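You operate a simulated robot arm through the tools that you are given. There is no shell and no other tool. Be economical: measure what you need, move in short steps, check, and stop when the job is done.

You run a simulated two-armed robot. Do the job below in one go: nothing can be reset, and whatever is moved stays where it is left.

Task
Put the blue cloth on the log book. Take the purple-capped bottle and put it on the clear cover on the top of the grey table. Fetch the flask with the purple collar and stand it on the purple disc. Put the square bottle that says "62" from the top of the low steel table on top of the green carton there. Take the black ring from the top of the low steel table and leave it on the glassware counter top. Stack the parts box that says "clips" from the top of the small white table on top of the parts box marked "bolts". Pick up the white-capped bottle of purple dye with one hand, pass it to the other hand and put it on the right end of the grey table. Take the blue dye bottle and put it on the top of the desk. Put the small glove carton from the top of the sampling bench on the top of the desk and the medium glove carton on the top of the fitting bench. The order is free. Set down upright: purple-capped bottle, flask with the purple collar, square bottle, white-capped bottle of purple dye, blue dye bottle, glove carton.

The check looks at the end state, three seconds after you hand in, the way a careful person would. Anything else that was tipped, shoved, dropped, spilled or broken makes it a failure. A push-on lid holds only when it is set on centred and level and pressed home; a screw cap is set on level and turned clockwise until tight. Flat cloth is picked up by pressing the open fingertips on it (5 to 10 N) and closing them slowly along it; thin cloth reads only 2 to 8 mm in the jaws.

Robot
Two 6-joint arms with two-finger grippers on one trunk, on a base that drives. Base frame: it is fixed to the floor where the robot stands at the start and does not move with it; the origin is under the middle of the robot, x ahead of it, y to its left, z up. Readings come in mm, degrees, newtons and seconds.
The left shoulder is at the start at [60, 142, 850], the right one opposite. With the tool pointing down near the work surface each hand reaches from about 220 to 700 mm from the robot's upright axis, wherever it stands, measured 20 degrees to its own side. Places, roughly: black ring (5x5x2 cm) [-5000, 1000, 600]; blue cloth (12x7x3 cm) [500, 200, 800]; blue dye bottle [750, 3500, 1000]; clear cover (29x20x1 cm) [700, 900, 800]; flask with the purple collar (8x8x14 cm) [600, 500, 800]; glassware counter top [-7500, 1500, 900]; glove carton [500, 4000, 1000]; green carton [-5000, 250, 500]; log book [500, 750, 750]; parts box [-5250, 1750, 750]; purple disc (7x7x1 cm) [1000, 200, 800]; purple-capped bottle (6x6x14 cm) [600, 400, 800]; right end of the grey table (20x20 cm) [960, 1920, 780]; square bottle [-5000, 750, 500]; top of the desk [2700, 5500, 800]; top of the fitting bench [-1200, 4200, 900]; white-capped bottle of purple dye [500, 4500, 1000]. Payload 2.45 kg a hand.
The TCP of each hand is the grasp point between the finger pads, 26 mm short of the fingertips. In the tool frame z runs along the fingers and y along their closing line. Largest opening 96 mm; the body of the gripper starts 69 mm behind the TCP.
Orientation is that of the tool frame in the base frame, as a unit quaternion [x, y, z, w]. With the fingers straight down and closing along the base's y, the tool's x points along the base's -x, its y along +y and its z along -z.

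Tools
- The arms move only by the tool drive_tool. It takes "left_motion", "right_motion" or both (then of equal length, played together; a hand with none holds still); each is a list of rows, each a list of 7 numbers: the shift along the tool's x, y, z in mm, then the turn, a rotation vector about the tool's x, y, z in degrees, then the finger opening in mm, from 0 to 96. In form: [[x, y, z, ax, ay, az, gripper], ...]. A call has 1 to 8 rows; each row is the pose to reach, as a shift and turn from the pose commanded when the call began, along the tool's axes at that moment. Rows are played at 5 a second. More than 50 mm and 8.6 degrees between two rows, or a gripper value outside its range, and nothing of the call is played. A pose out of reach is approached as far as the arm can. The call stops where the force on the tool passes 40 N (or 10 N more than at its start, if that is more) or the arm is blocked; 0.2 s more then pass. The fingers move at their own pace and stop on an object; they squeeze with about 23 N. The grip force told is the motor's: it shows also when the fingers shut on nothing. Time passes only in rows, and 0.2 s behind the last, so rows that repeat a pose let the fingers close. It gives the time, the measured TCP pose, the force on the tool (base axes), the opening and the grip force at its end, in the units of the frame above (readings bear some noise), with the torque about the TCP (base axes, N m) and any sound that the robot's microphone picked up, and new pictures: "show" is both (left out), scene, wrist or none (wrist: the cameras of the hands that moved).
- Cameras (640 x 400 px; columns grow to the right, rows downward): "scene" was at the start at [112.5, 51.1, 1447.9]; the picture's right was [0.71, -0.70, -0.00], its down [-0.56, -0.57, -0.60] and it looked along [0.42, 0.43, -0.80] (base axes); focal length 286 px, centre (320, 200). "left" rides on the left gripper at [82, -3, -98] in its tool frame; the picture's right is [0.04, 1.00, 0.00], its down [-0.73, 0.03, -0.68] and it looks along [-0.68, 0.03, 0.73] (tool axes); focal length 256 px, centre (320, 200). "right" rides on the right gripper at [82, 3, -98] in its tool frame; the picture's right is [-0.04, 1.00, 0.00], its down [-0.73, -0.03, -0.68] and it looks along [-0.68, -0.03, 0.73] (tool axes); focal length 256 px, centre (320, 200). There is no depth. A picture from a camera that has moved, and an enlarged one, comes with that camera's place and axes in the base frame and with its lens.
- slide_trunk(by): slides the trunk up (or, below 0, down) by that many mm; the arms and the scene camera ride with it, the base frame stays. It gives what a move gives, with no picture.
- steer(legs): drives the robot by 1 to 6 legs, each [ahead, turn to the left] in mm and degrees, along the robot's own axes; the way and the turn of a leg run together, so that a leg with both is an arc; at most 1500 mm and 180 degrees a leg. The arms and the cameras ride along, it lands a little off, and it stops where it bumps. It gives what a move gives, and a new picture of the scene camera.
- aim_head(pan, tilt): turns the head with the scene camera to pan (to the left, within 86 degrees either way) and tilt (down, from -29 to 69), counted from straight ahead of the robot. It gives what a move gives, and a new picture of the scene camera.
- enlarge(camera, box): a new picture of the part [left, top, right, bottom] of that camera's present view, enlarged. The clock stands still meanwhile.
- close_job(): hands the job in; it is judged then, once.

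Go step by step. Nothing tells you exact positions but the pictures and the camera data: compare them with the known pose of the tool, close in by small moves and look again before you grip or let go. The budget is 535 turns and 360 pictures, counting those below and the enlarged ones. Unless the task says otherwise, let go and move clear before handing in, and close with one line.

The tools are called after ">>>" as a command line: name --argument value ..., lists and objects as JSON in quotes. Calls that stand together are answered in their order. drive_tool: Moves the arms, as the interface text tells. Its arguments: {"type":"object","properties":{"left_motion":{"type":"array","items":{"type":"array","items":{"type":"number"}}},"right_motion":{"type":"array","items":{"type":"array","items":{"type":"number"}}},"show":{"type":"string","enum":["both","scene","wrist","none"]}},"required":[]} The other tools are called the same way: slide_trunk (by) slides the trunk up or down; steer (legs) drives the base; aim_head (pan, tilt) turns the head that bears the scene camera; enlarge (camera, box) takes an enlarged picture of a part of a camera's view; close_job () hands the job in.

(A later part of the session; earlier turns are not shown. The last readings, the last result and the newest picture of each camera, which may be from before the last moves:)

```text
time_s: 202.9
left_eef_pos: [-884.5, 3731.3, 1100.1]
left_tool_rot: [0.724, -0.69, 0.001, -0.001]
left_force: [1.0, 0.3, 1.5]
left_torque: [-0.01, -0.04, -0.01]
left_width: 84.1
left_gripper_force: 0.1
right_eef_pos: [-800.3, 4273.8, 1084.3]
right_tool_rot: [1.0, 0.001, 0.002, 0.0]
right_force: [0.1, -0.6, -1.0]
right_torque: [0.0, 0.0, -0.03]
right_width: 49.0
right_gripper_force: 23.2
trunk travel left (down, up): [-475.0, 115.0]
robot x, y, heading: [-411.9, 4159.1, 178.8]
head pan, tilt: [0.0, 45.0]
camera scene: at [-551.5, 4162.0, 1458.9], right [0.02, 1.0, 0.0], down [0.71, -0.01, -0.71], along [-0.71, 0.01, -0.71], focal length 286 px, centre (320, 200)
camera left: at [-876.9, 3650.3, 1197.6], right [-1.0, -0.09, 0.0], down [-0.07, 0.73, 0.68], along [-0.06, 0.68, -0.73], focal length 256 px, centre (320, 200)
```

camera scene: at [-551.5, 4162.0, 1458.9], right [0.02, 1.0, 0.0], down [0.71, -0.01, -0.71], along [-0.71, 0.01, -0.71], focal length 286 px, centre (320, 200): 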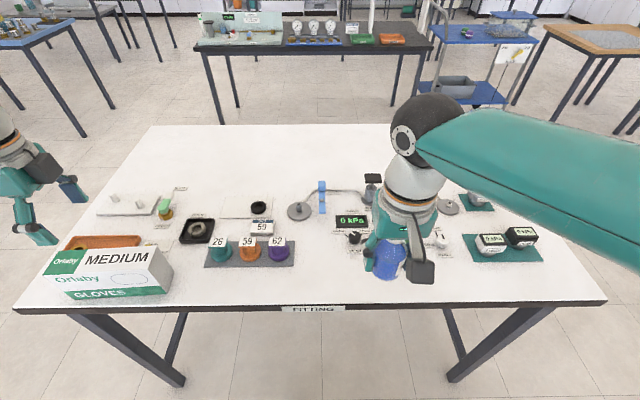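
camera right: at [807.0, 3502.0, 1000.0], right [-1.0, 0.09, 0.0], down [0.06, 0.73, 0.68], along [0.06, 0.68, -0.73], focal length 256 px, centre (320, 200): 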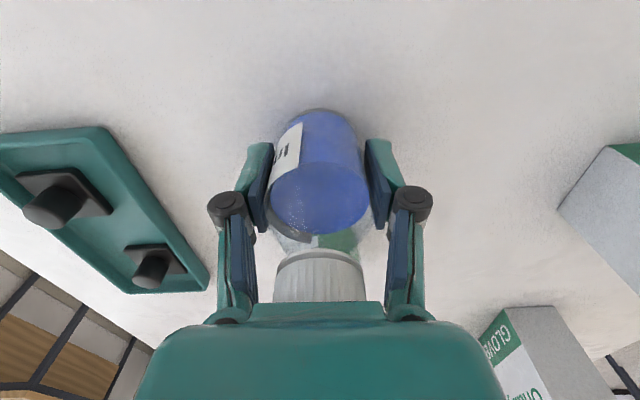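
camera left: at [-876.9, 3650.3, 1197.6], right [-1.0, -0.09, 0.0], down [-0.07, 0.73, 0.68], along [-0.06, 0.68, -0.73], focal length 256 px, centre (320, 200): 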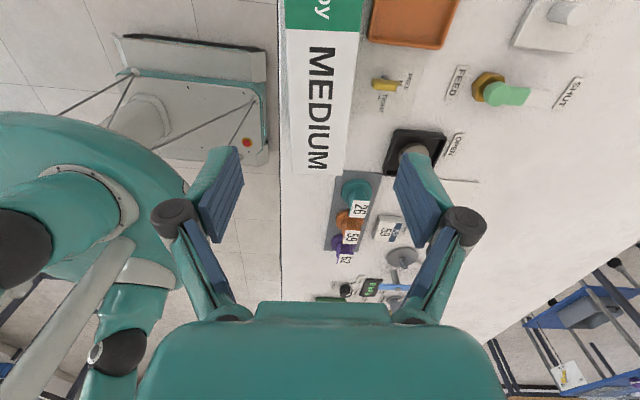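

MEDIUM carton is placed. Retract the left hand, back up and turn round toward the sampling bench for the SMALL carton.

>>> drive_tool --left_motion '[[-40, -23, 0, 0, 0, 0, 90], [-80, -46, 0, 0, 0, 0, 90], [-121, -68, 0, 0, 0, 0, 90], [-161, -91, 0, 0, 0, 0, 90], [-201, -114, 0, 0, 0, 0, 90], [-242, -137, 0, 0, 0, 0, 90]]' --show "none"

>>> steer --legs '[[-200, 0], [0, -60]]'

>>> steer --legs '[[0, -60]]'

>>> steer --legs '[[0, -59]]'

```text
time_s: 204.3
left_eef_pos: [-756.7, 3980.9, 1101.8]
left_tool_rot: [0.725, -0.689, 0.001, -0.001]
left_force: [-0.7, -0.9, -0.8]
left_torque: [0.03, 0.02, -0.03]
left_width: 90.1
left_gripper_force: 0.1
right_eef_pos: [-799.9, 4275.9, 1084.7]
right_tool_rot: [1.0, -0.001, 0.001, 0.0]
right_force: [1.0, -0.2, -1.6]
right_torque: [-0.01, -0.03, 0.03]
right_width: 49.0
right_gripper_force: 22.9
trunk travel left (down, up): [-475.0, 115.0]
robot x, y, heading: [-410.2, 4161.8, 179.0]
head pan, tilt: [0.0, 45.0]
```

```text
time_s: 208.9
left_eef_pos: [-538.6, 4372.3, 1101.3]
left_tool_rot: [-0.281, 0.96, -0.002, 0.0]
left_force: [-0.2, 1.1, -0.9]
left_torque: [0.01, 0.01, 0.0]
left_width: 90.0
left_gripper_force: 0.0
right_eef_pos: [-304.5, 4556.1, 1083.3]
right_tool_rot: [0.865, -0.502, 0.002, 0.001]
right_force: [0.0, 0.1, -1.0]
right_torque: [0.01, 0.0, -0.01]
right_width: 49.4
right_gripper_force: 23.0
trunk travel left (down, up): [-475.0, 115.0]
robot x, y, heading: [-241.6, 4140.8, 118.8]
head pan, tilt: [0.0, 45.0]
camera scene: at [-309.3, 4265.3, 1458.9], right [0.88, 0.48, 0.0], down [0.34, -0.62, -0.71], along [-0.34, 0.62, -0.71], focal length 286 px, centre (320, 200)
```

scene: 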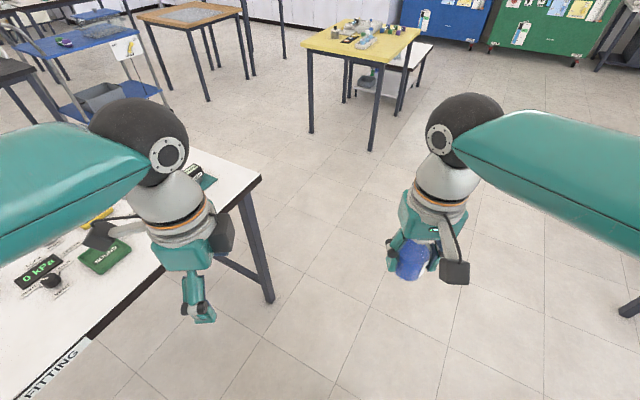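

```text
time_s: 212.3
left_eef_pos: [-189.0, 4513.5, 1100.7]
left_tool_rot: [0.238, 0.971, -0.001, 0.0]
left_force: [0.0, 0.3, 0.0]
left_torque: [0.01, 0.04, 0.03]
left_width: 89.9
left_gripper_force: 0.0
right_eef_pos: [85.2, 4400.4, 1083.8]
right_tool_rot: [-0.497, 0.868, 0.0, -0.001]
right_force: [0.2, 0.3, -0.3]
right_torque: [-0.02, 0.03, -0.01]
right_width: 49.2
right_gripper_force: 23.6
trunk travel left (down, up): [-475.0, 115.0]
robot x, y, heading: [-270.4, 4158.7, 59.0]
head pan, tilt: [0.0, 45.0]
camera scene: at [-197.1, 4278.5, 1458.9], right [0.86, -0.51, 0.0], down [-0.36, -0.61, -0.71], along [0.36, 0.61, -0.71], focal length 286 px, centre (320, 200)
```

scene: 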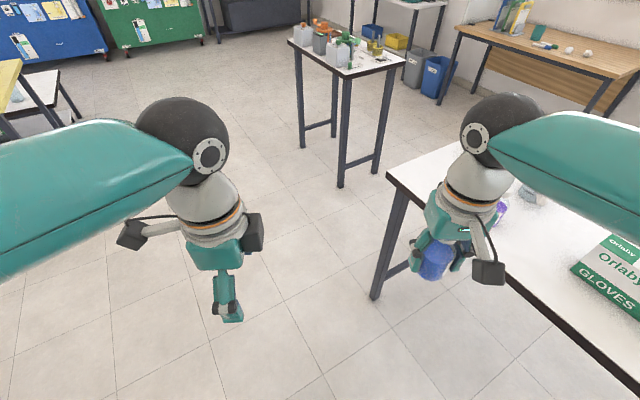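

```text
time_s: 215.7
left_eef_pos: [75.5, 4270.5, 1102.1]
left_tool_rot: [0.684, 0.729, 0.0, 0.001]
left_force: [-1.0, -0.2, 0.9]
left_torque: [-0.01, -0.02, 0.0]
left_width: 89.9
left_gripper_force: 0.1
right_eef_pos: [121.9, 3977.9, 1083.9]
right_tool_rot: [-0.007, 1.0, -0.001, -0.003]
right_force: [-0.7, 1.0, -1.1]
right_torque: [0.0, -0.03, 0.0]
right_width: 48.7
right_gripper_force: 22.6
trunk travel left (down, up): [-475.0, 115.0]
robot x, y, heading: [-269.2, 4189.4, 0.6]
head pan, tilt: [0.0, 45.0]
camera scene: at [-128.4, 4193.2, 1459.0], right [0.01, -1.0, 0.0], down [-0.71, -0.01, -0.71], along [0.71, 0.01, -0.71], focal length 286 px, centre (320, 200)
```

scene: 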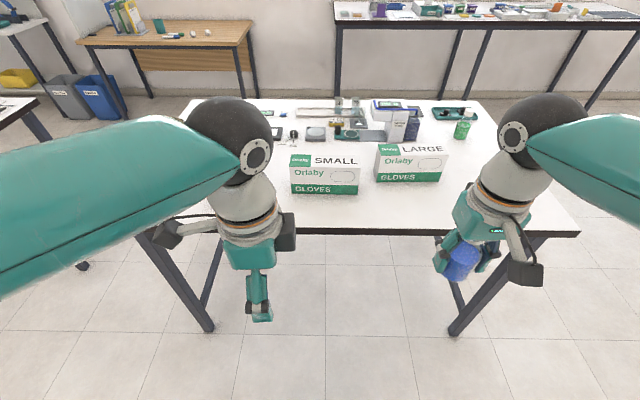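

SMALL carton front face at x≈505, centred y≈4190. Drive forward 220 mm and bring the left hand above it.

>>> steer --legs '[[220, 0]]'

>>> drive_tool --left_motion '[[14, 40, 0, 0, 0, 0, 96], [28, 80, 0, 0, 0, 0, 96], [42, 120, 0, 0, 0, 0, 96], [50, 160, 0, 0, 0, 0, 96], [60, 200, 0, 0, 0, 0, 96]]' --show "none"

```text
time_s: 217.4
left_eef_pos: [299.4, 4273.6, 1102.5]
left_tool_rot: [0.684, 0.729, -0.001, -0.001]
left_force: [0.4, 0.6, 0.5]
left_torque: [0.0, 0.04, 0.02]
left_width: 90.0
left_gripper_force: 0.0
right_eef_pos: [346.1, 3980.1, 1084.7]
right_tool_rot: [-0.007, 1.0, 0.0, -0.003]
right_force: [-0.1, 0.2, -0.8]
right_torque: [0.01, 0.02, 0.01]
right_width: 48.9
right_gripper_force: 23.4
trunk travel left (down, up): [-475.0, 115.0]
robot x, y, heading: [-49.8, 4190.9, 0.6]
head pan, tilt: [0.0, 45.0]
camera scene: at [96.2, 4195.4, 1458.8], right [0.01, -1.0, 0.0], down [-0.71, -0.01, -0.71], along [0.71, 0.01, -0.71], focal length 286 px, centre (320, 200)
```

scene: 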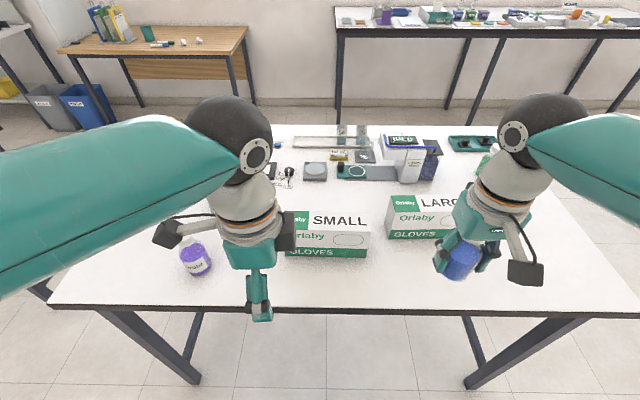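

```text
time_s: 218.6
left_eef_pos: [495.4, 4345.8, 1101.3]
left_tool_rot: [0.685, 0.729, 0.0, -0.001]
left_force: [-0.6, 0.2, -0.6]
left_torque: [-0.02, 0.01, 0.06]
left_width: 95.9
left_gripper_force: 0.1
right_eef_pos: [345.8, 3980.2, 1085.3]
right_tool_rot: [-0.007, 1.0, -0.001, -0.003]
right_force: [-0.8, 0.3, -0.4]
right_torque: [-0.02, 0.04, 0.01]
right_width: 48.7
right_gripper_force: 23.2
trunk travel left (down, up): [-475.0, 115.0]
robot x, y, heading: [-43.7, 4195.2, 0.3]
head pan, tilt: [0.0, 45.0]
```

I went the wrong way along y; now move back over the carton centre (≈[531,4178]).

>>> drive_tool --left_motion '[[-43, 6, 0, 0, 0, 1, 96], [-85, 12, 0, 0, 0, 2, 96], [-128, 19, 0, 0, 0, 3, 96], [-170, 25, 10, 0, 0, 3.6, 96], [-170, 25, 30, 0, 0, 3.6, 96]]' --show "both"

```text
time_s: 219.8
left_eef_pos: [520.5, 4182.6, 1066.5]
left_tool_rot: [0.706, 0.708, 0.0, -0.002]
left_force: [0.8, 0.4, -0.8]
left_torque: [-0.04, 0.04, -0.02]
left_width: 96.0
left_gripper_force: 0.0
left hand out of reach, approached as far as the arm can: row 3, 4, 5
right_eef_pos: [345.2, 3979.9, 1085.6]
right_tool_rot: [-0.007, 1.0, -0.001, -0.002]
right_force: [-0.3, -0.4, -0.9]
right_torque: [-0.06, 0.04, 0.02]
right_width: 48.9
right_gripper_force: 23.1
trunk travel left (down, up): [-475.0, 115.0]
robot x, y, heading: [-50.9, 4192.1, 0.8]
head pan, tilt: [0.0, 45.0]
camera scene: at [96.0, 4196.2, 1458.8], right [0.01, -1.0, 0.0], down [-0.71, -0.01, -0.71], along [0.71, 0.01, -0.71], focal length 286 px, centre (320, 200)
camera left: at [517.7, 4263.3, 1164.7], right [1.0, 0.04, 0.0], down [0.03, -0.73, 0.68], along [0.03, -0.68, -0.73], focal length 256 px, centre (320, 200)
```

scene: 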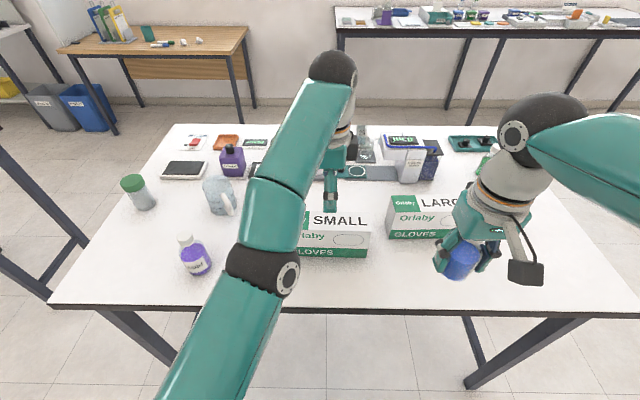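
left: 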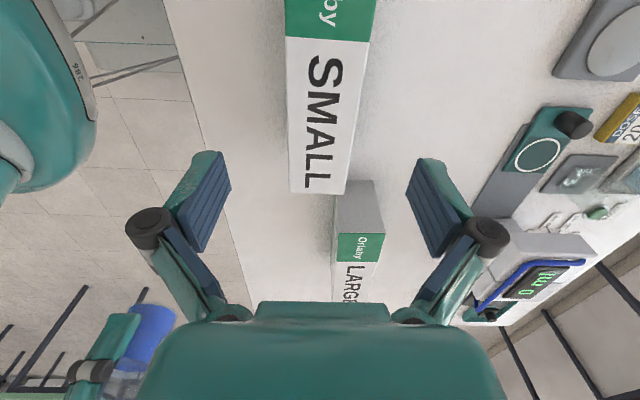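

The carton is centred under the hand (x≈524). Descend and grip.

>>> drive_tool --left_motion '[[0, 3, 40, 0, 0, 0, 96], [0, 4, 80, 0, 0, 0, 96], [0, 4, 110, 0, 0, 0, 96]]' --show "wrist"

```text
time_s: 220.6
left_eef_pos: [529.6, 4179.9, 1024.8]
left_tool_rot: [0.707, 0.707, -0.009, -0.023]
left_force: [-0.2, 0.9, 0.7]
left_torque: [-0.02, 0.01, 0.01]
left_width: 96.0
left_gripper_force: 0.1
left hand out of reach, approached as far as the arm can: row 1, 2, 3
right_eef_pos: [346.1, 3980.0, 1084.4]
right_tool_rot: [-0.007, 1.0, -0.001, -0.002]
right_force: [-0.3, -0.5, -0.7]
right_torque: [0.03, 0.01, -0.01]
right_width: 48.9
right_gripper_force: 23.5
trunk travel left (down, up): [-475.0, 115.0]
robot x, y, heading: [-48.0, 4195.0, 0.5]
head pan, tilt: [0.0, 45.0]
camera left: at [529.7, 4260.1, 1124.7], right [1.0, 0.04, -0.05], down [0.06, -0.75, 0.66], along [-0.01, -0.66, -0.75], focal length 256 px, centre (320, 200)
```

left: 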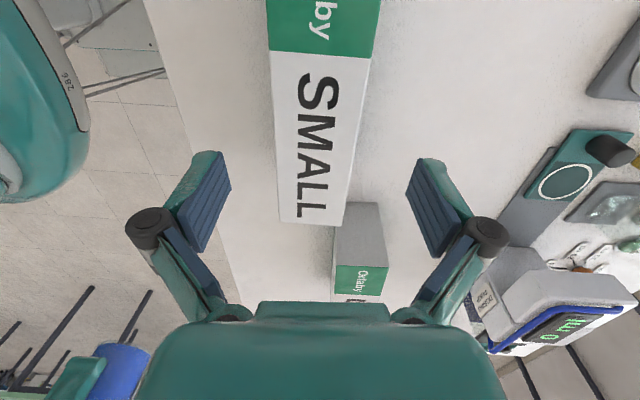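

The arm is at its limit here. Raise, drive 70 mm closer and retry.

>>> drive_tool --left_motion '[[0, -20, -30, 0, 0, 0, 96], [0, -50, -60, 0, 0, 0, 96]]' --show "none"

>>> steer --legs '[[70, 0]]'

>>> drive_tool --left_motion '[[0, 0, 0, 0, 0, 0, 96]]' --show "wrist"

```text
time_s: 221.2
left_eef_pos: [511.9, 4163.1, 1070.1]
left_tool_rot: [0.708, 0.707, 0.0, -0.001]
left_force: [-0.4, -0.3, 0.8]
left_torque: [0.03, 0.02, -0.01]
left_width: 95.8
left_gripper_force: 0.1
left hand out of reach, approached as far as the arm can: row 1, 2
right_eef_pos: [345.2, 3978.4, 1085.8]
right_tool_rot: [-0.008, 1.0, 0.0, -0.002]
right_force: [0.2, 0.6, -1.4]
right_torque: [0.01, 0.0, -0.01]
right_width: 49.1
right_gripper_force: 22.6
trunk travel left (down, up): [-475.0, 115.0]
robot x, y, heading: [-47.2, 4193.4, 0.6]
head pan, tilt: [0.0, 45.0]
```

```text
time_s: 222.2
left_eef_pos: [583.8, 4165.1, 1070.7]
left_tool_rot: [0.707, 0.707, -0.001, -0.002]
left_force: [1.0, -0.6, -0.9]
left_torque: [-0.01, 0.02, 0.0]
left_width: 96.1
left_gripper_force: 0.0
right_eef_pos: [417.1, 3981.0, 1084.8]
right_tool_rot: [-0.007, 1.0, -0.001, -0.003]
right_force: [-0.3, 0.1, -1.4]
right_torque: [-0.01, 0.09, -0.08]
right_width: 49.0
right_gripper_force: 23.3
trunk travel left (down, up): [-475.0, 115.0]
robot x, y, heading: [21.2, 4193.5, 0.8]
head pan, tilt: [0.0, 45.0]
camera scene: at [166.9, 4196.3, 1458.6], right [0.01, -1.0, 0.0], down [-0.71, -0.01, -0.71], along [0.71, 0.01, -0.71], focal length 286 px, centre (320, 200)
```

scene: 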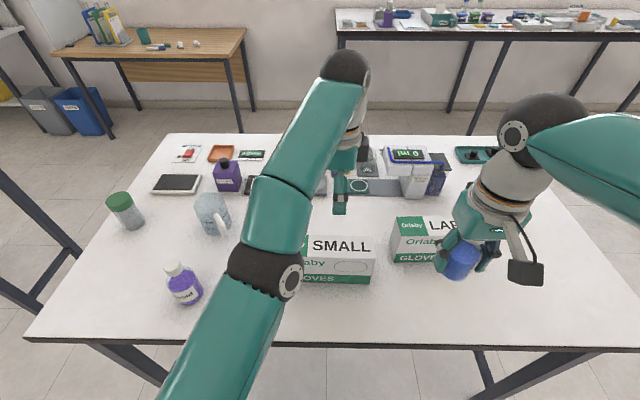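

```text
time_s: 222.6
left_eef_pos: [581.3, 4166.1, 1071.8]
left_tool_rot: [0.706, 0.708, -0.001, 0.0]
left_force: [-0.7, 0.4, -0.2]
left_torque: [0.0, 0.06, 0.0]
left_width: 96.0
left_gripper_force: 0.1
right_eef_pos: [415.9, 3979.9, 1085.8]
right_tool_rot: [-0.007, 1.0, -0.001, -0.002]
right_force: [-0.5, 0.1, -1.2]
right_torque: [-0.02, 0.0, -0.01]
right_width: 49.0
right_gripper_force: 23.0
trunk travel left (down, up): [-475.0, 115.0]
robot x, y, heading: [19.7, 4195.5, 0.4]
head pan, tilt: [0.0, 45.0]
camera left: at [578.0, 4246.6, 1169.5], right [1.0, 0.04, 0.0], down [0.03, -0.73, 0.68], along [0.03, -0.68, -0.73], focal length 256 px, centre (320, 200)
```

left: 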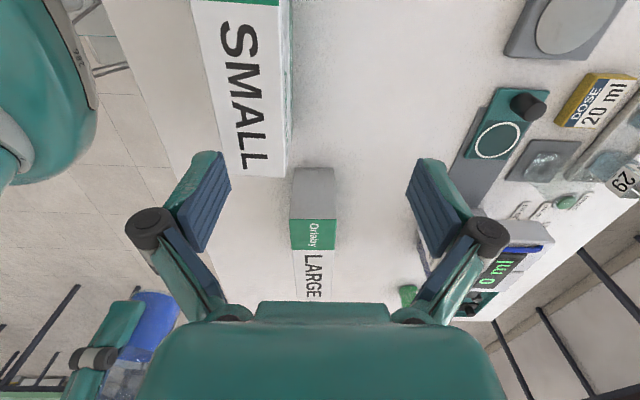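

Now shift over the carton centre (x≈521, y≈4178) and descend.

>>> drive_tool --left_motion '[[6, -30, 0, 0, 0, 0, 96], [12, -60, 10, 0, 0, 0, 96], [12, -60, 50, 0, 0, 0, 96], [12, -60, 75, 0, 0, 0, 96]]' --show "wrist"

```text
time_s: 223.6
left_eef_pos: [585.7, 4159.1, 1054.1]
left_tool_rot: [0.707, 0.708, -0.001, -0.001]
left_force: [-0.4, 0.1, 0.4]
left_torque: [-0.02, -0.03, 0.0]
left_width: 96.1
left_gripper_force: 0.0
left hand out of reach, approached as far as the arm can: row 1, 2, 3, 4
right_eef_pos: [415.0, 3982.5, 1085.4]
right_tool_rot: [-0.007, 1.0, -0.001, -0.002]
right_force: [-0.3, -0.8, -1.4]
right_torque: [-0.02, 0.01, 0.01]
right_width: 48.7
right_gripper_force: 23.5
trunk travel left (down, up): [-475.0, 115.0]
robot x, y, heading: [22.5, 4197.3, 0.7]
head pan, tilt: [0.0, 45.0]
camera left: at [582.2, 4241.0, 1152.4], right [1.0, 0.04, 0.0], down [0.03, -0.73, 0.68], along [0.03, -0.68, -0.73], focal length 256 px, centre (320, 200)
```

left: 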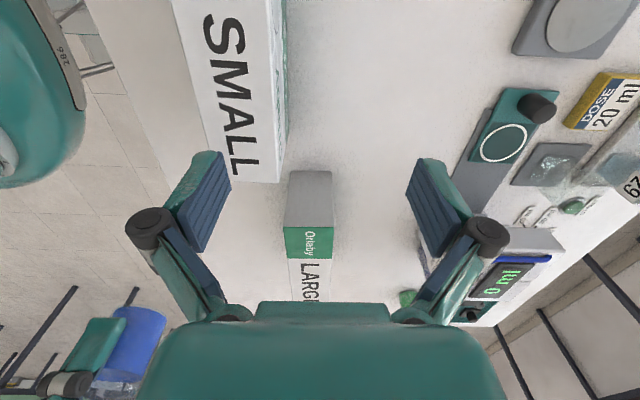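

The limit comes from reaching across with the wrist turned. Pull the hand back to the left and turn the robot 20° right so the carton lies on the left hand's side.

>>> drive_tool --left_motion '[[30, -20, -20, 0, 0, 0, 96], [65, -50, -30, 0, 0, 0, 96], [100, -80, -30, 0, 0, 0, 96], [130, -110, -30, 0, 0, 0, 96], [160, -140, -30, 0, 0, 0, 96]]' --show "none"

>>> steer --legs '[[-60, 0], [0, -22]]'

```text
time_s: 224.8
left_eef_pos: [444.9, 4317.9, 1084.8]
left_tool_rot: [0.706, 0.708, -0.001, 0.001]
left_force: [0.0, 0.0, 0.3]
left_torque: [0.01, 0.01, 0.02]
left_width: 96.3
left_gripper_force: 0.0
left hand out of reach, approached as far as the arm can: row 1
right_eef_pos: [414.3, 3980.9, 1086.4]
right_tool_rot: [-0.008, 1.0, 0.0, -0.002]
right_force: [-0.2, -0.3, -1.4]
right_torque: [0.03, 0.0, -0.01]
right_width: 48.5
right_gripper_force: 23.1
trunk travel left (down, up): [-475.0, 115.0]
robot x, y, heading: [22.8, 4197.5, 0.5]
head pan, tilt: [0.0, 45.0]
```

```text
time_s: 227.1
left_eef_pos: [398.3, 4151.1, 1085.7]
left_tool_rot: [0.828, 0.56, 0.0, -0.001]
left_force: [0.2, -1.1, -0.3]
left_torque: [0.0, 0.02, -0.04]
left_width: 95.7
left_gripper_force: 0.0
right_eef_pos: [241.3, 3849.5, 1085.3]
right_tool_rot: [0.184, 0.983, -0.001, -0.002]
right_force: [1.5, 0.2, -1.9]
right_torque: [0.01, 0.04, -0.03]
right_width: 48.8
right_gripper_force: 22.9
trunk travel left (down, up): [-475.0, 115.0]
robot x, y, heading: [-35.6, 4208.3, -21.4]
head pan, tilt: [0.0, 45.0]
camera scene: at [96.4, 4156.4, 1459.0], right [-0.36, -0.93, 0.0], down [-0.66, 0.26, -0.71], along [0.66, -0.25, -0.71], focal length 286 px, centre (320, 200)
```

scene: 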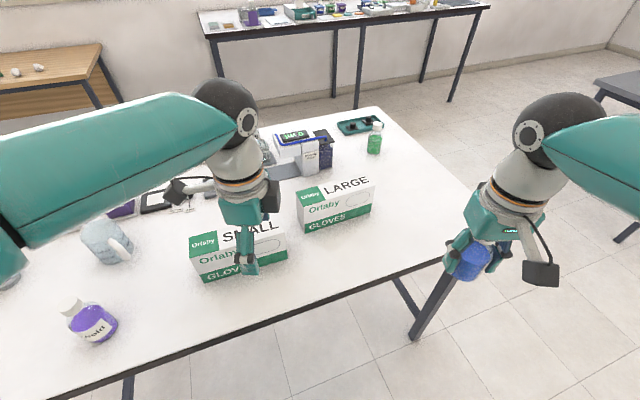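

Now rotate the hand back square to the carton and move above it.

>>> drive_tool --left_motion '[[23, 34, 0, 0, 0, -7.3, 96], [47, 69, 0, 0, 0, -14.6, 96], [70, 103, 0, 0, 0, -21.8, 96], [70, 103, 25, 0, 0, -21.8, 96], [70, 103, 50, 0, 0, -21.8, 96]]' --show "wrist"

```text
time_s: 228.3
left_eef_pos: [519.0, 4176.6, 1034.4]
left_tool_rot: [0.708, 0.706, -0.001, -0.001]
left_force: [-0.5, -1.0, -0.1]
left_torque: [-0.02, 0.0, 0.02]
left_width: 96.4
left_gripper_force: 0.0
right_eef_pos: [242.0, 3850.5, 1085.4]
right_tool_rot: [0.185, 0.983, -0.001, -0.002]
right_force: [-0.4, 0.0, -1.2]
right_torque: [0.02, 0.06, -0.01]
right_width: 48.8
right_gripper_force: 23.3
trunk travel left (down, up): [-475.0, 115.0]
robot x, y, heading: [-36.2, 4206.6, -21.1]
head pan, tilt: [0.0, 45.0]
camera left: at [516.4, 4259.0, 1132.2], right [1.0, 0.04, 0.0], down [0.03, -0.73, 0.68], along [0.02, -0.68, -0.73], focal length 256 px, centre (320, 200)
```

left: 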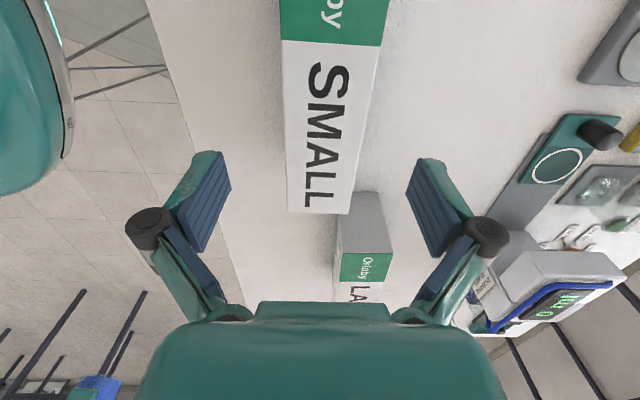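

Reached and aligned. Descend and close on the SMALL carton.

>>> drive_tool --left_motion '[[0, 2, 30, 0, 0, 0, 96], [0, 3, 60, 0, 0, 0, 96], [0, 3, 88, 0, 0, 0, 96], [0, 3, 88, 0, 0, 0, 70], [0, 3, 88, 0, 0, 0, 45], [0, 3, 88, 0, 0, 0, 45], [0, 3, 88, 0, 0, 0, 45]]' --show "wrist"

```text
time_s: 229.9
left_eef_pos: [523.0, 4177.3, 948.1]
left_tool_rot: [0.708, 0.706, 0.001, 0.0]
left_force: [-0.1, -0.4, 2.5]
left_torque: [0.03, -0.23, -0.17]
left_width: 58.0
left_gripper_force: 23.3
right_eef_pos: [242.4, 3850.7, 1086.2]
right_tool_rot: [0.184, 0.983, 0.0, -0.002]
right_force: [0.0, -0.2, -0.4]
right_torque: [-0.02, 0.01, -0.01]
right_width: 48.9
right_gripper_force: 22.6
trunk travel left (down, up): [-475.0, 115.0]
robot x, y, heading: [-34.7, 4207.8, -20.9]
head pan, tilt: [0.0, 45.0]
camera left: at [518.9, 4259.1, 1045.0], right [1.0, 0.04, 0.0], down [0.03, -0.73, 0.68], along [0.03, -0.68, -0.73], focal length 256 px, centre (320, 200)
```

left: 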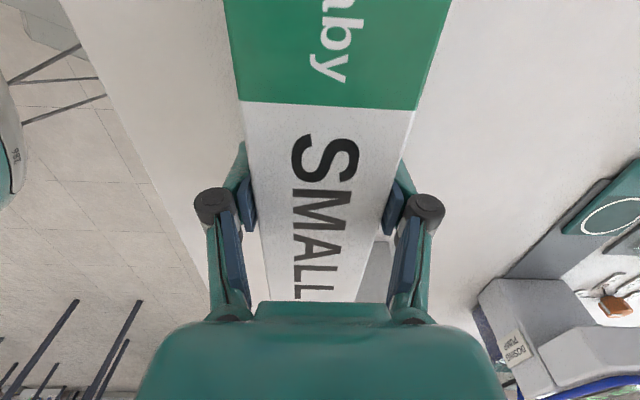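

Gripped (58 mm). Lift and draw in, then drive: up the aisle, round the bench's far end to the wooden desk.

>>> drive_tool --left_motion '[[0, 0, -20, 0, 0, 0, 45], [0, 0, -60, 0, 0, 0, 45], [0, 0, -105, 0, 0, 0, 45], [0, 0, -150, 0, 0, 0, 45], [13, -36, -175, 0, 0, 0, 45], [27, -71, -175, 0, 0, 0, 45], [40, -107, -175, 0, 0, 0, 45], [54, -142, -175, 0, 0, 0, 45]]' --show "none"

>>> steer --legs '[[-80, 0], [0, 55]]'

>>> steer --legs '[[0, 55]]'

```text
time_s: 231.7
left_eef_pos: [378.7, 4233.4, 1122.2]
left_tool_rot: [0.708, 0.706, 0.0, 0.0]
left_force: [-0.5, 0.3, -2.6]
left_torque: [-0.04, -0.03, 0.01]
left_width: 57.6
left_gripper_force: 23.2
right_eef_pos: [242.1, 3850.3, 1086.3]
right_tool_rot: [0.183, 0.983, 0.0, -0.002]
right_force: [0.3, 0.3, -0.9]
right_torque: [0.03, 0.01, -0.01]
right_width: 49.0
right_gripper_force: 22.6
trunk travel left (down, up): [-475.0, 115.0]
robot x, y, heading: [-38.3, 4208.1, -21.0]
head pan, tilt: [0.0, 45.0]
```

```text
time_s: 235.5
left_eef_pos: [110.4, 4589.2, 1121.9]
left_tool_rot: [0.307, 0.952, -0.001, 0.0]
left_force: [-0.1, 0.5, -3.8]
left_torque: [-0.04, -0.03, 0.0]
left_width: 57.8
left_gripper_force: 23.0
right_eef_pos: [341.1, 4255.0, 1086.4]
right_tool_rot: [-0.285, 0.958, -0.001, -0.002]
right_force: [-1.1, 0.2, 0.1]
right_torque: [-0.01, -0.01, -0.02]
right_width: 48.5
right_gripper_force: 23.1
trunk travel left (down, up): [-475.0, 115.0]
robot x, y, heading: [-95.7, 4206.3, 33.4]
head pan, tilt: [0.0, 45.0]
camera scene: at [24.9, 4286.5, 1458.9], right [0.54, -0.84, 0.0], down [-0.59, -0.39, -0.71], along [0.59, 0.38, -0.71], focal length 286 px, centre (320, 200)
```

scene: 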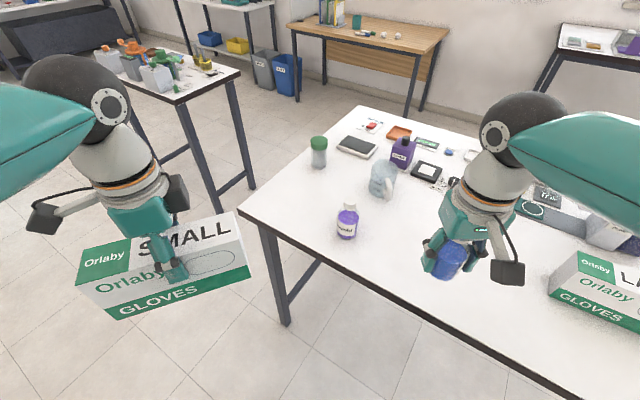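

```text
time_s: 238.6
left_eef_pos: [-290.8, 4594.4, 1122.3]
left_tool_rot: [-0.169, 0.986, -0.001, 0.0]
left_force: [-0.7, 0.8, -3.7]
left_torque: [-0.03, -0.06, 0.0]
left_width: 57.6
left_gripper_force: 22.6
right_eef_pos: [116.1, 4595.2, 1085.8]
right_tool_rot: [-0.697, 0.717, -0.002, -0.002]
right_force: [0.4, 0.3, -1.7]
right_torque: [0.0, -0.01, 0.01]
right_width: 48.8
right_gripper_force: 23.1
trunk travel left (down, up): [-475.0, 115.0]
robot x, y, heading: [-58.8, 4208.3, 87.5]
head pan, tilt: [0.0, 45.0]
camera scene: at [-53.9, 4351.8, 1458.9], right [1.0, -0.04, 0.0], down [-0.03, -0.71, -0.71], along [0.03, 0.71, -0.71], focal length 286 px, centre (320, 200)
```

scene: 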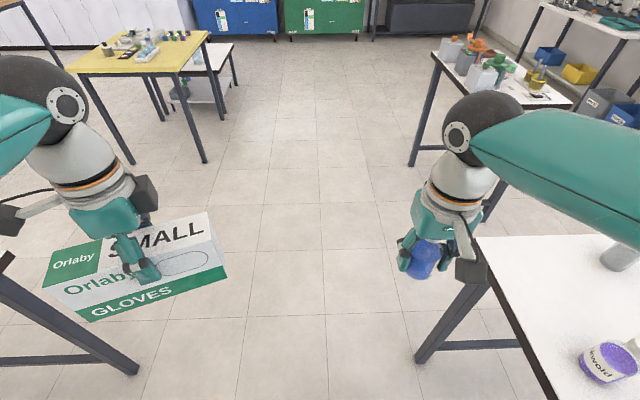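

Gap between benches is about y 4800–5560. Drive forward 670 mm, then arc right into the gap.

>>> steer --legs '[[670, 0], [460, -88]]'

```text
time_s: 246.6
left_eef_pos: [640.5, 5406.6, 1123.3]
left_tool_rot: [0.562, 0.827, -0.001, -0.003]
left_force: [1.1, -0.4, -3.0]
left_torque: [0.01, 0.01, 0.01]
left_width: 57.7
left_gripper_force: 22.1
right_eef_pos: [654.6, 5002.4, 1086.6]
right_tool_rot: [-0.005, 1.0, 0.0, -0.003]
right_force: [0.1, -0.3, -1.6]
right_torque: [0.0, 0.01, 0.0]
right_width: 48.7
right_gripper_force: 22.7
trunk travel left (down, up): [-475.0, 115.0]
robot x, y, heading: [259.6, 5211.3, -2.4]
head pan, tilt: [0.0, 45.0]
stopped in leg 2: the robot was blocked; the commanded pose is now the measured one
camera scene: at [405.2, 5201.7, 1458.8], right [-0.04, -1.0, 0.0], down [-0.71, 0.03, -0.71], along [0.71, -0.03, -0.71], focal length 286 px, centre (320, 200)
```

scene: 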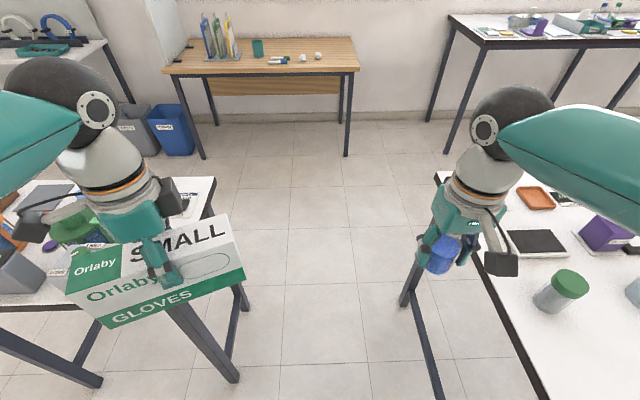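

Steer slightly right to stay centred in the gap, then drive through to the desk.

>>> steer --legs '[[0, -8], [350, 0], [0, 10], [1100, 0]]'

```text
time_s: 255.6
left_eef_pos: [2069.3, 5351.5, 1123.5]
left_tool_rot: [0.55, 0.835, 0.0, 0.0]
left_force: [0.0, 0.9, -2.7]
left_torque: [-0.05, 0.0, -0.01]
left_width: 57.9
left_gripper_force: 23.0
right_eef_pos: [2094.1, 4944.9, 1087.9]
right_tool_rot: [-0.019, 1.0, -0.001, -0.003]
right_force: [0.2, -0.1, -2.3]
right_torque: [0.0, 0.0, -0.02]
right_width: 48.6
right_gripper_force: 23.5
trunk travel left (down, up): [-475.0, 115.0]
robot x, y, heading: [1695.0, 5134.6, -0.6]
head pan, tilt: [0.0, 45.0]
camera scene: at [1840.1, 5137.1, 1458.9], right [-0.01, -1.0, 0.0], down [-0.71, 0.01, -0.71], along [0.71, -0.01, -0.71], focal length 286 px, centre (320, 200)
```

scene: 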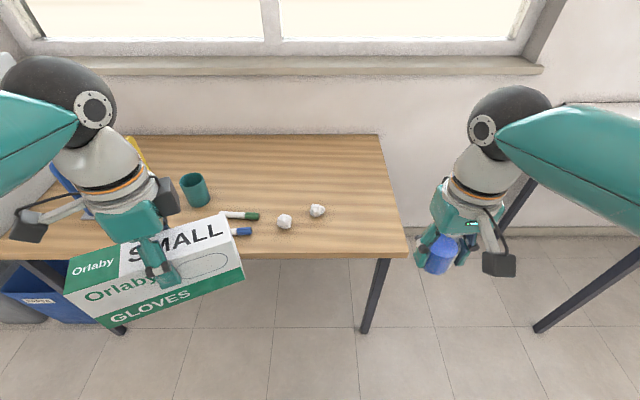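

The desk's near edge is at x≈2300; the right end (y 4890–5100) is free. Drive 150 mm closer and bring the blue bottle over [2420,4945].

>>> steer --legs '[[150, 0]]'

>>> drive_tool --right_motion '[[-44, 0, 0, 0, 0, 0, 35], [-88, 0, 0, 0, 0, 0, 35], [-132, 0, 20, 0, 0, 0, 35], [-174, 0, 40, 0, 0, 0, 35], [-174, 0, 80, 0, 0, 0, 35]]' --show "both"

```text
time_s: 256.9
left_eef_pos: [2221.7, 5349.5, 1124.2]
left_tool_rot: [0.551, 0.835, 0.0, -0.002]
left_force: [0.8, 0.1, -2.5]
left_torque: [-0.02, -0.01, 0.0]
left_width: 57.8
left_gripper_force: 23.2
right_eef_pos: [2246.9, 4942.9, 1087.6]
right_tool_rot: [-0.018, 1.0, 0.0, -0.004]
right_force: [0.9, 0.4, -1.1]
right_torque: [0.03, 0.04, -0.01]
right_width: 48.7
right_gripper_force: 22.7
trunk travel left (down, up): [-475.0, 115.0]
robot x, y, heading: [1854.2, 5138.8, -0.4]
head pan, tilt: [0.0, 45.0]
camera scene: at [1992.6, 5135.6, 1458.6], right [-0.01, -1.0, 0.0], down [-0.71, 0.01, -0.71], along [0.71, -0.01, -0.71], focal length 286 px, centre (320, 200)
```

scene: 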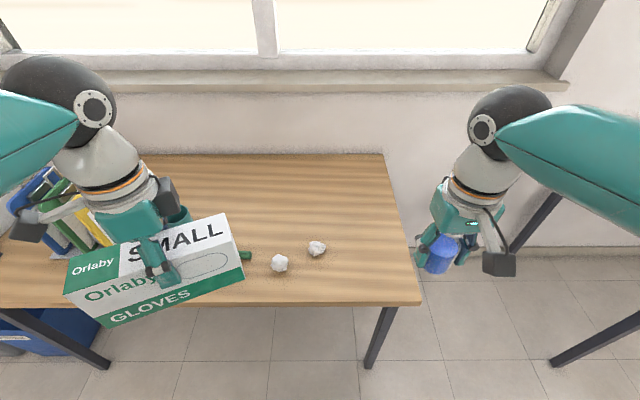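

```text
time_s: 258.1
left_eef_pos: [2220.5, 5350.1, 1124.1]
left_tool_rot: [0.55, 0.835, -0.001, -0.001]
left_force: [-0.5, -0.2, -3.7]
left_torque: [0.0, 0.0, 0.0]
left_width: 57.8
left_gripper_force: 23.0
right_eef_pos: [2418.9, 4950.4, 1007.7]
right_tool_rot: [-0.018, 1.0, 0.0, -0.003]
right_force: [0.9, 0.4, -1.3]
right_torque: [-0.01, 0.0, -0.01]
right_width: 48.7
right_gripper_force: 23.3
trunk travel left (down, up): [-475.0, 115.0]
robot x, y, heading: [1848.4, 5138.0, -0.6]
head pan, tilt: [0.0, 45.0]
camera scene: at [1990.0, 5135.3, 1459.0], right [-0.01, -1.0, 0.0], down [-0.71, 0.01, -0.71], along [0.71, -0.01, -0.71], focal length 286 px, centre (320, 200)
camera right: at [2338.0, 4950.8, 1107.1], right [0.0, 1.0, 0.0], down [0.74, 0.0, 0.68], along [0.68, 0.0, -0.74], focal length 256 px, centre (320, 200)
```

scene: 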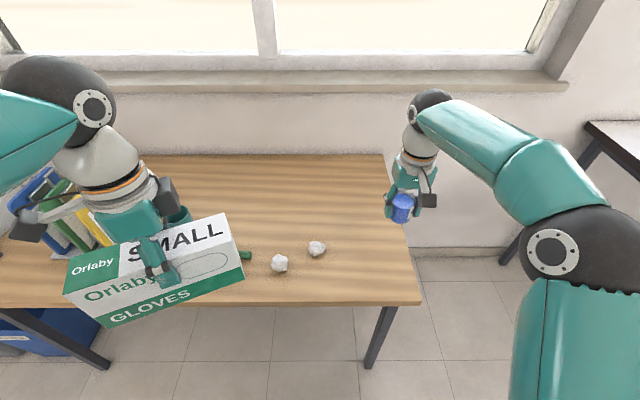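
right: 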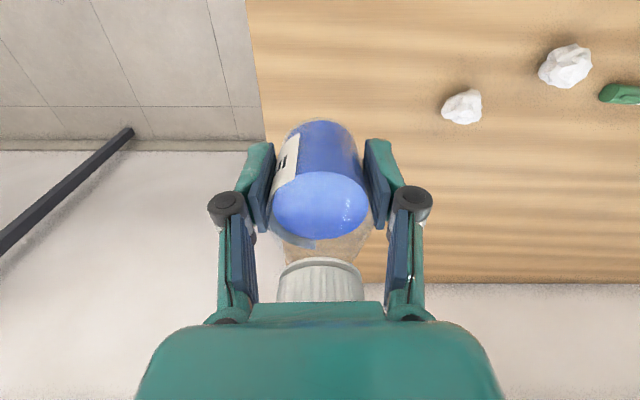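

Lower the blue bottle toward the desk.

>>> drive_tool --right_motion '[[0, 0, 45, 0, 0, 0, 35], [0, 0, 90, 0, 0, 0, 35], [0, 0, 135, 0, 0, 0, 35], [0, 0, 170, 0, 0, 0, 35], [0, 0, 185, 0, 0, 0, 35]]' --show "both"

```text
time_s: 259.3
left_eef_pos: [2220.8, 5349.3, 1124.2]
left_tool_rot: [0.551, 0.835, 0.0, -0.002]
left_force: [0.1, -0.3, -3.4]
left_torque: [-0.03, -0.04, -0.01]
left_width: 58.0
left_gripper_force: 23.0
right_eef_pos: [2418.6, 4949.7, 821.7]
right_tool_rot: [-0.019, 1.0, -0.001, -0.003]
right_force: [0.3, 0.2, -1.1]
right_torque: [-0.02, 0.03, -0.02]
right_width: 48.7
right_gripper_force: 22.8
trunk travel left (down, up): [-475.0, 115.0]
robot x, y, heading: [1851.7, 5136.7, -0.6]
head pan, tilt: [0.0, 45.0]
camera scene: at [1990.7, 5135.5, 1458.9], right [-0.01, -1.0, 0.0], down [-0.71, 0.01, -0.71], along [0.71, -0.01, -0.71], focal length 286 px, centre (320, 200)
camera right: at [2336.9, 4950.7, 920.8], right [0.0, 1.0, 0.0], down [0.74, 0.0, 0.68], along [0.68, 0.0, -0.74], focal length 256 px, centre (320, 200)
```

scene: 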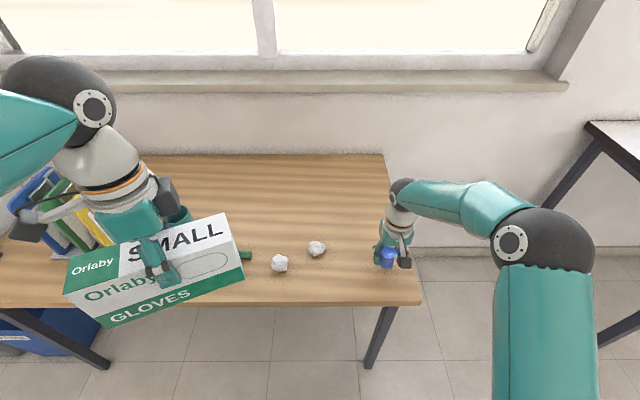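
right: 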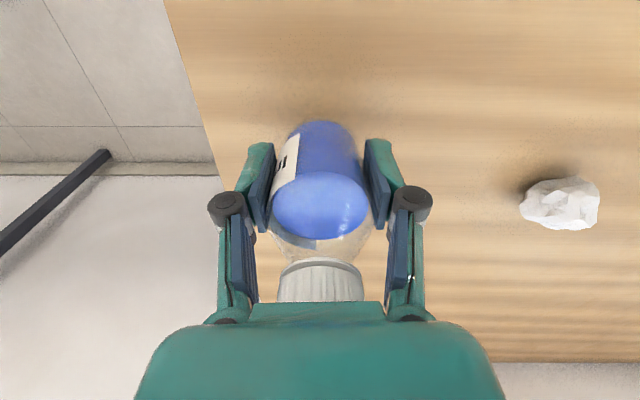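

Continue down to contact in small steps.

>>> drive_tool --right_motion '[[0, 0, 6, 0, 0, 0, 35], [0, 0, 12, 0, 0, 0, 35], [0, 0, 17, 0, 0, 0, 35], [0, 0, 21, 0, 0, 0, 35], [0, 0, 25, 0, 0, 0, 35], [0, 0, 29, 0, 0, 0, 35], [0, 0, 33, 0, 0, 0, 35], [0, 0, 37, 0, 0, 0, 35]]' --show "none"

```text
time_s: 261.1
left_eef_pos: [2217.5, 5349.1, 1125.8]
left_tool_rot: [0.55, 0.835, 0.001, 0.001]
left_force: [-0.9, 0.3, -3.3]
left_torque: [-0.02, -0.01, -0.02]
left_width: 57.8
left_gripper_force: 23.4
right_eef_pos: [2419.6, 4950.3, 790.4]
right_tool_rot: [-0.018, 1.0, -0.001, 0.003]
right_force: [-1.8, -2.5, 32.9]
right_torque: [0.0, 0.13, -0.07]
right_width: 48.6
right_gripper_force: 23.3
trunk travel left (down, up): [-475.0, 115.0]
robot x, y, heading: [1846.7, 5137.9, -0.7]
head pan, tilt: [0.0, 45.0]
```

Contact. Ease off, open, rise and draw back.

>>> drive_tool --right_motion '[[0, 0, -4, 0, 0, 0, 35], [0, 0, -5, 0, 0, 0, 60], [0, 0, -5, 0, 0, 0, 85], [0, 0, -5, 0, 0, 0, 85], [0, 0, -50, 0, 0, 0, 85], [0, 0, -100, 0, 0, 0, 85], [0, 0, -150, 0, 0, 0, 85], [0, 0, -200, 0, 0, 0, 85]]' --show "wrist"

```text
time_s: 262.9
left_eef_pos: [2220.6, 5350.4, 1125.0]
left_tool_rot: [0.55, 0.835, 0.0, -0.001]
left_force: [-0.7, 0.1, -3.3]
left_torque: [-0.05, 0.0, -0.01]
left_width: 57.8
left_gripper_force: 23.3
right_eef_pos: [2417.6, 4951.1, 987.1]
right_tool_rot: [-0.02, 1.0, -0.001, -0.003]
right_force: [0.3, -0.2, -0.2]
right_torque: [-0.02, 0.05, -0.03]
right_width: 85.1
right_gripper_force: 0.1
trunk travel left (down, up): [-475.0, 115.0]
robot x, y, heading: [1846.2, 5128.4, -0.7]
head pan, tilt: [0.0, 45.0]
camera right: at [2336.8, 4951.6, 1085.8], right [0.0, 1.0, 0.0], down [0.74, 0.0, 0.67], along [0.67, 0.0, -0.74], focal length 256 px, centre (320, 200)
```

right: 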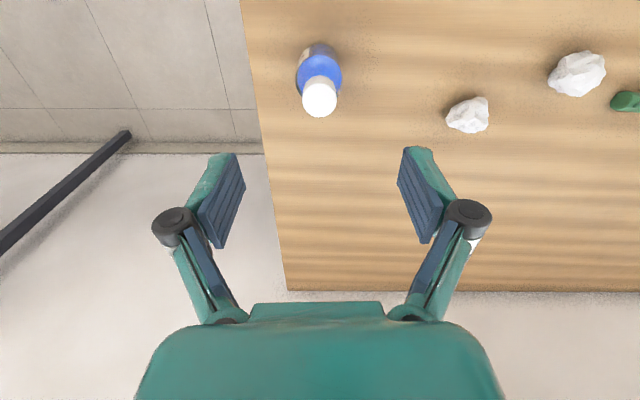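

Blue bottle stands on the desk. Retract the right hand, drive 100 mm closer, and carry the SMALL carton over the clear area behind the paper balls ([2535,5240]).

>>> drive_tool --right_motion '[[35, 0, -20, 0, 0, 0, 90], [70, 0, -40, 0, 0, 0, 90], [110, 0, -60, 0, 0, 0, 90], [150, 0, -80, 0, 0, 0, 90], [190, 0, -95, 0, 0, 0, 90]]' --show "none"

>>> steer --legs '[[100, 0]]'

>>> drive_tool --left_motion '[[-31, 25, 0, 0, 0, 3.9, 45], [-62, 51, 0, 0, 0, 7.8, 45], [-93, 76, 0, 0, 0, 11.7, 45], [-124, 102, 0, 0, 0, 15.6, 45], [-155, 127, 0, 0, 0, 19.5, 45], [-186, 153, 0, 0, 0, 23.3, 45]]' --show "both"

```text
time_s: 264.1
left_eef_pos: [2218.8, 5350.2, 1125.6]
left_tool_rot: [0.551, 0.835, 0.0, -0.001]
left_force: [-0.8, -0.7, -3.8]
left_torque: [-0.01, 0.0, -0.04]
left_width: 57.8
left_gripper_force: 23.6
right_eef_pos: [2227.0, 4943.1, 1082.6]
right_tool_rot: [-0.017, 1.0, 0.0, -0.001]
right_force: [-0.1, 0.8, 0.5]
right_torque: [0.0, -0.03, 0.0]
right_width: 90.2
right_gripper_force: 0.0
trunk travel left (down, up): [-475.0, 115.0]
robot x, y, heading: [1849.4, 5134.6, -0.4]
head pan, tilt: [0.0, 45.0]
```

```text
time_s: 265.3
left_eef_pos: [2325.2, 5349.3, 1123.9]
left_tool_rot: [0.551, 0.834, -0.001, -0.002]
left_force: [0.9, 0.1, -4.1]
left_torque: [-0.04, 0.02, 0.0]
left_width: 57.8
left_gripper_force: 23.7
right_eef_pos: [2332.3, 4941.6, 1080.6]
right_tool_rot: [-0.018, 1.0, -0.001, -0.004]
right_force: [1.1, -0.7, -0.6]
right_torque: [0.0, 0.05, -0.02]
right_width: 90.3
right_gripper_force: 0.1
trunk travel left (down, up): [-475.0, 115.0]
robot x, y, heading: [1951.4, 5137.0, -0.7]
head pan, tilt: [0.0, 45.0]
camera scene: at [2094.1, 5134.5, 1458.7], right [-0.01, -1.0, 0.0], down [-0.71, 0.01, -0.71], along [0.71, -0.01, -0.71], focal length 286 px, centre (320, 200)
```

scene: 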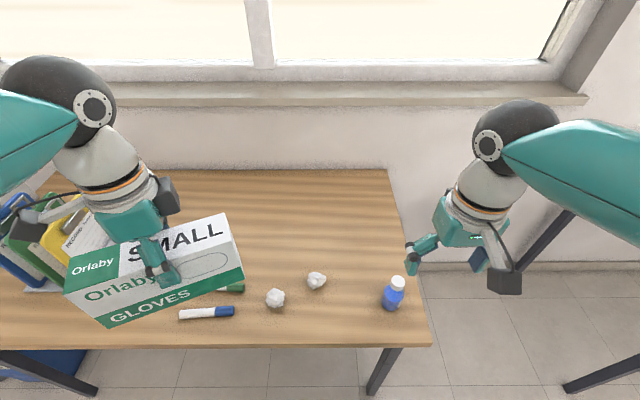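

```text
time_s: 266.7
left_eef_pos: [2541.1, 5233.2, 1095.1]
left_tool_rot: [0.709, 0.705, -0.002, -0.003]
left_force: [1.6, 0.4, -3.1]
left_torque: [-0.03, 0.01, -0.04]
left_width: 58.1
left_gripper_force: 23.2
left hand out of reach, approached as far as the arm can: row 6
right_eef_pos: [2333.2, 4941.8, 1081.1]
right_tool_rot: [-0.019, 1.0, 0.0, -0.004]
right_force: [1.2, 0.3, 0.7]
right_torque: [0.03, 0.08, 0.01]
right_width: 89.9
right_gripper_force: 0.1
trunk travel left (down, up): [-475.0, 115.0]
robot x, y, heading: [1950.9, 5141.1, -0.7]
head pan, tilt: [0.0, 45.0]
camera scene: at [2095.3, 5133.7, 1458.5], right [-0.01, -1.0, 0.0], down [-0.71, 0.01, -0.7], along [0.7, -0.01, -0.71], focal length 286 px, centre (320, 200)
camera left: at [2537.6, 5315.2, 1193.3], right [1.0, 0.03, -0.01], down [0.03, -0.73, 0.68], along [0.02, -0.68, -0.74], focal length 256 px, centre (320, 200)
```

scene: 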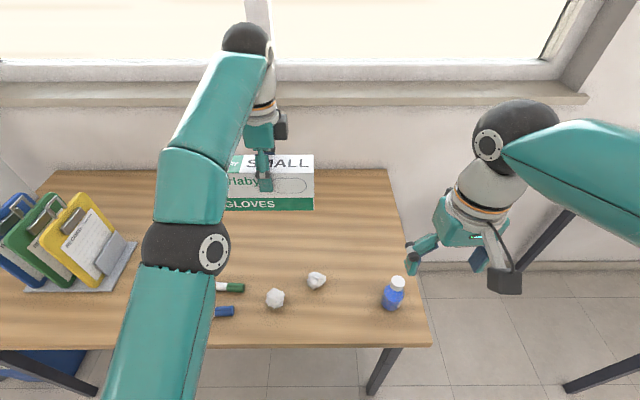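
left: 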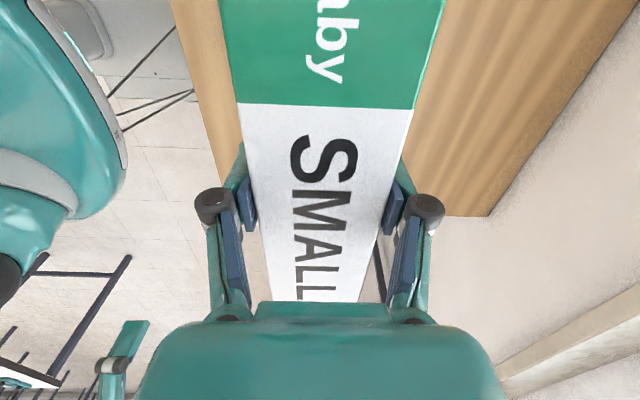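

Move 30 mm along y and 20 mm further in while lowering, to keep clear of the paper balls.

>>> drive_tool --left_motion '[[0, 0, 45, 0, 0, 0, 45], [15, 0, 85, 0, 0, 0, 45], [28, 10, 125, 0, 0, 0, 45], [28, 22, 160, 0, 0, 0, 45], [28, 22, 200, 0, 0, 0, 45]]' --show "both"

```text
time_s: 267.9
left_eef_pos: [2559.6, 5263.3, 897.8]
left_tool_rot: [0.708, 0.706, -0.001, -0.001]
left_force: [0.6, -0.3, -3.1]
left_torque: [0.0, -0.03, 0.02]
left_width: 57.8
left_gripper_force: 22.8
right_eef_pos: [2330.6, 4941.9, 1084.1]
right_tool_rot: [-0.018, 1.0, -0.001, -0.003]
right_force: [0.2, 0.5, 0.5]
right_torque: [0.01, -0.01, -0.03]
right_width: 90.0
right_gripper_force: 0.1
trunk travel left (down, up): [-475.0, 115.0]
robot x, y, heading: [1947.4, 5141.0, -0.3]
head pan, tilt: [0.0, 45.0]
camera scene: at [2092.8, 5134.6, 1458.9], right [-0.01, -1.0, 0.0], down [-0.71, 0.01, -0.71], along [0.71, -0.01, -0.71], focal length 286 px, centre (320, 200)
camera left: at [2556.6, 5344.5, 995.7], right [1.0, 0.04, 0.0], down [0.03, -0.73, 0.68], along [0.02, -0.68, -0.73], focal length 256 px, centre (320, 200)
```

scene: 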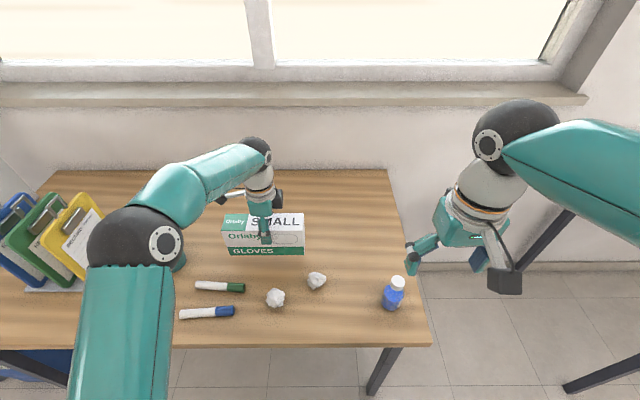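
left: 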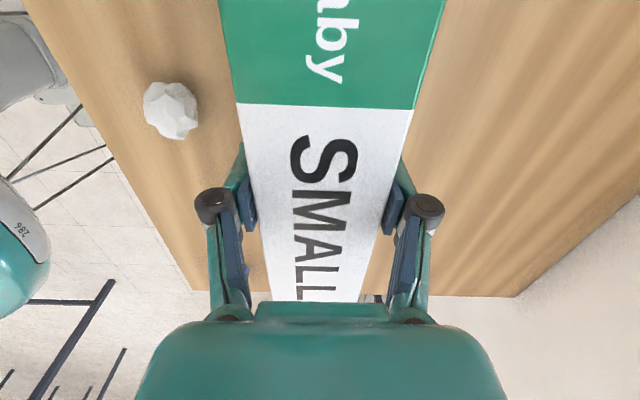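

Clear all around. Lower to contact.

>>> drive_tool --left_motion '[[0, 0, 30, 0, 0, 0, 45], [0, 0, 42, 0, 0, 0, 45], [0, 0, 48, 0, 0, 0, 45], [0, 0, 52, 0, 0, 0, 45], [0, 0, 56, 0, 0, 0, 45], [0, 0, 60, 0, 0, 0, 45], [0, 0, 64, 0, 0, 0, 45], [0, 0, 68, 0, 0, 0, 45]]' --show "none"

```text
time_s: 269.7
left_eef_pos: [2559.0, 5263.4, 833.9]
left_tool_rot: [0.707, 0.707, 0.002, 0.003]
left_force: [-2.1, -0.8, 20.0]
left_torque: [0.01, 0.19, 0.0]
left_width: 57.8
left_gripper_force: 23.3
right_eef_pos: [2328.8, 4941.5, 1083.6]
right_tool_rot: [-0.018, 1.0, 0.001, -0.002]
right_force: [0.0, -0.1, 0.5]
right_torque: [0.0, -0.03, 0.0]
right_width: 90.2
right_gripper_force: 0.0
trunk travel left (down, up): [-475.0, 115.0]
robot x, y, heading: [1951.5, 5137.0, -0.6]
head pan, tilt: [0.0, 45.0]
```

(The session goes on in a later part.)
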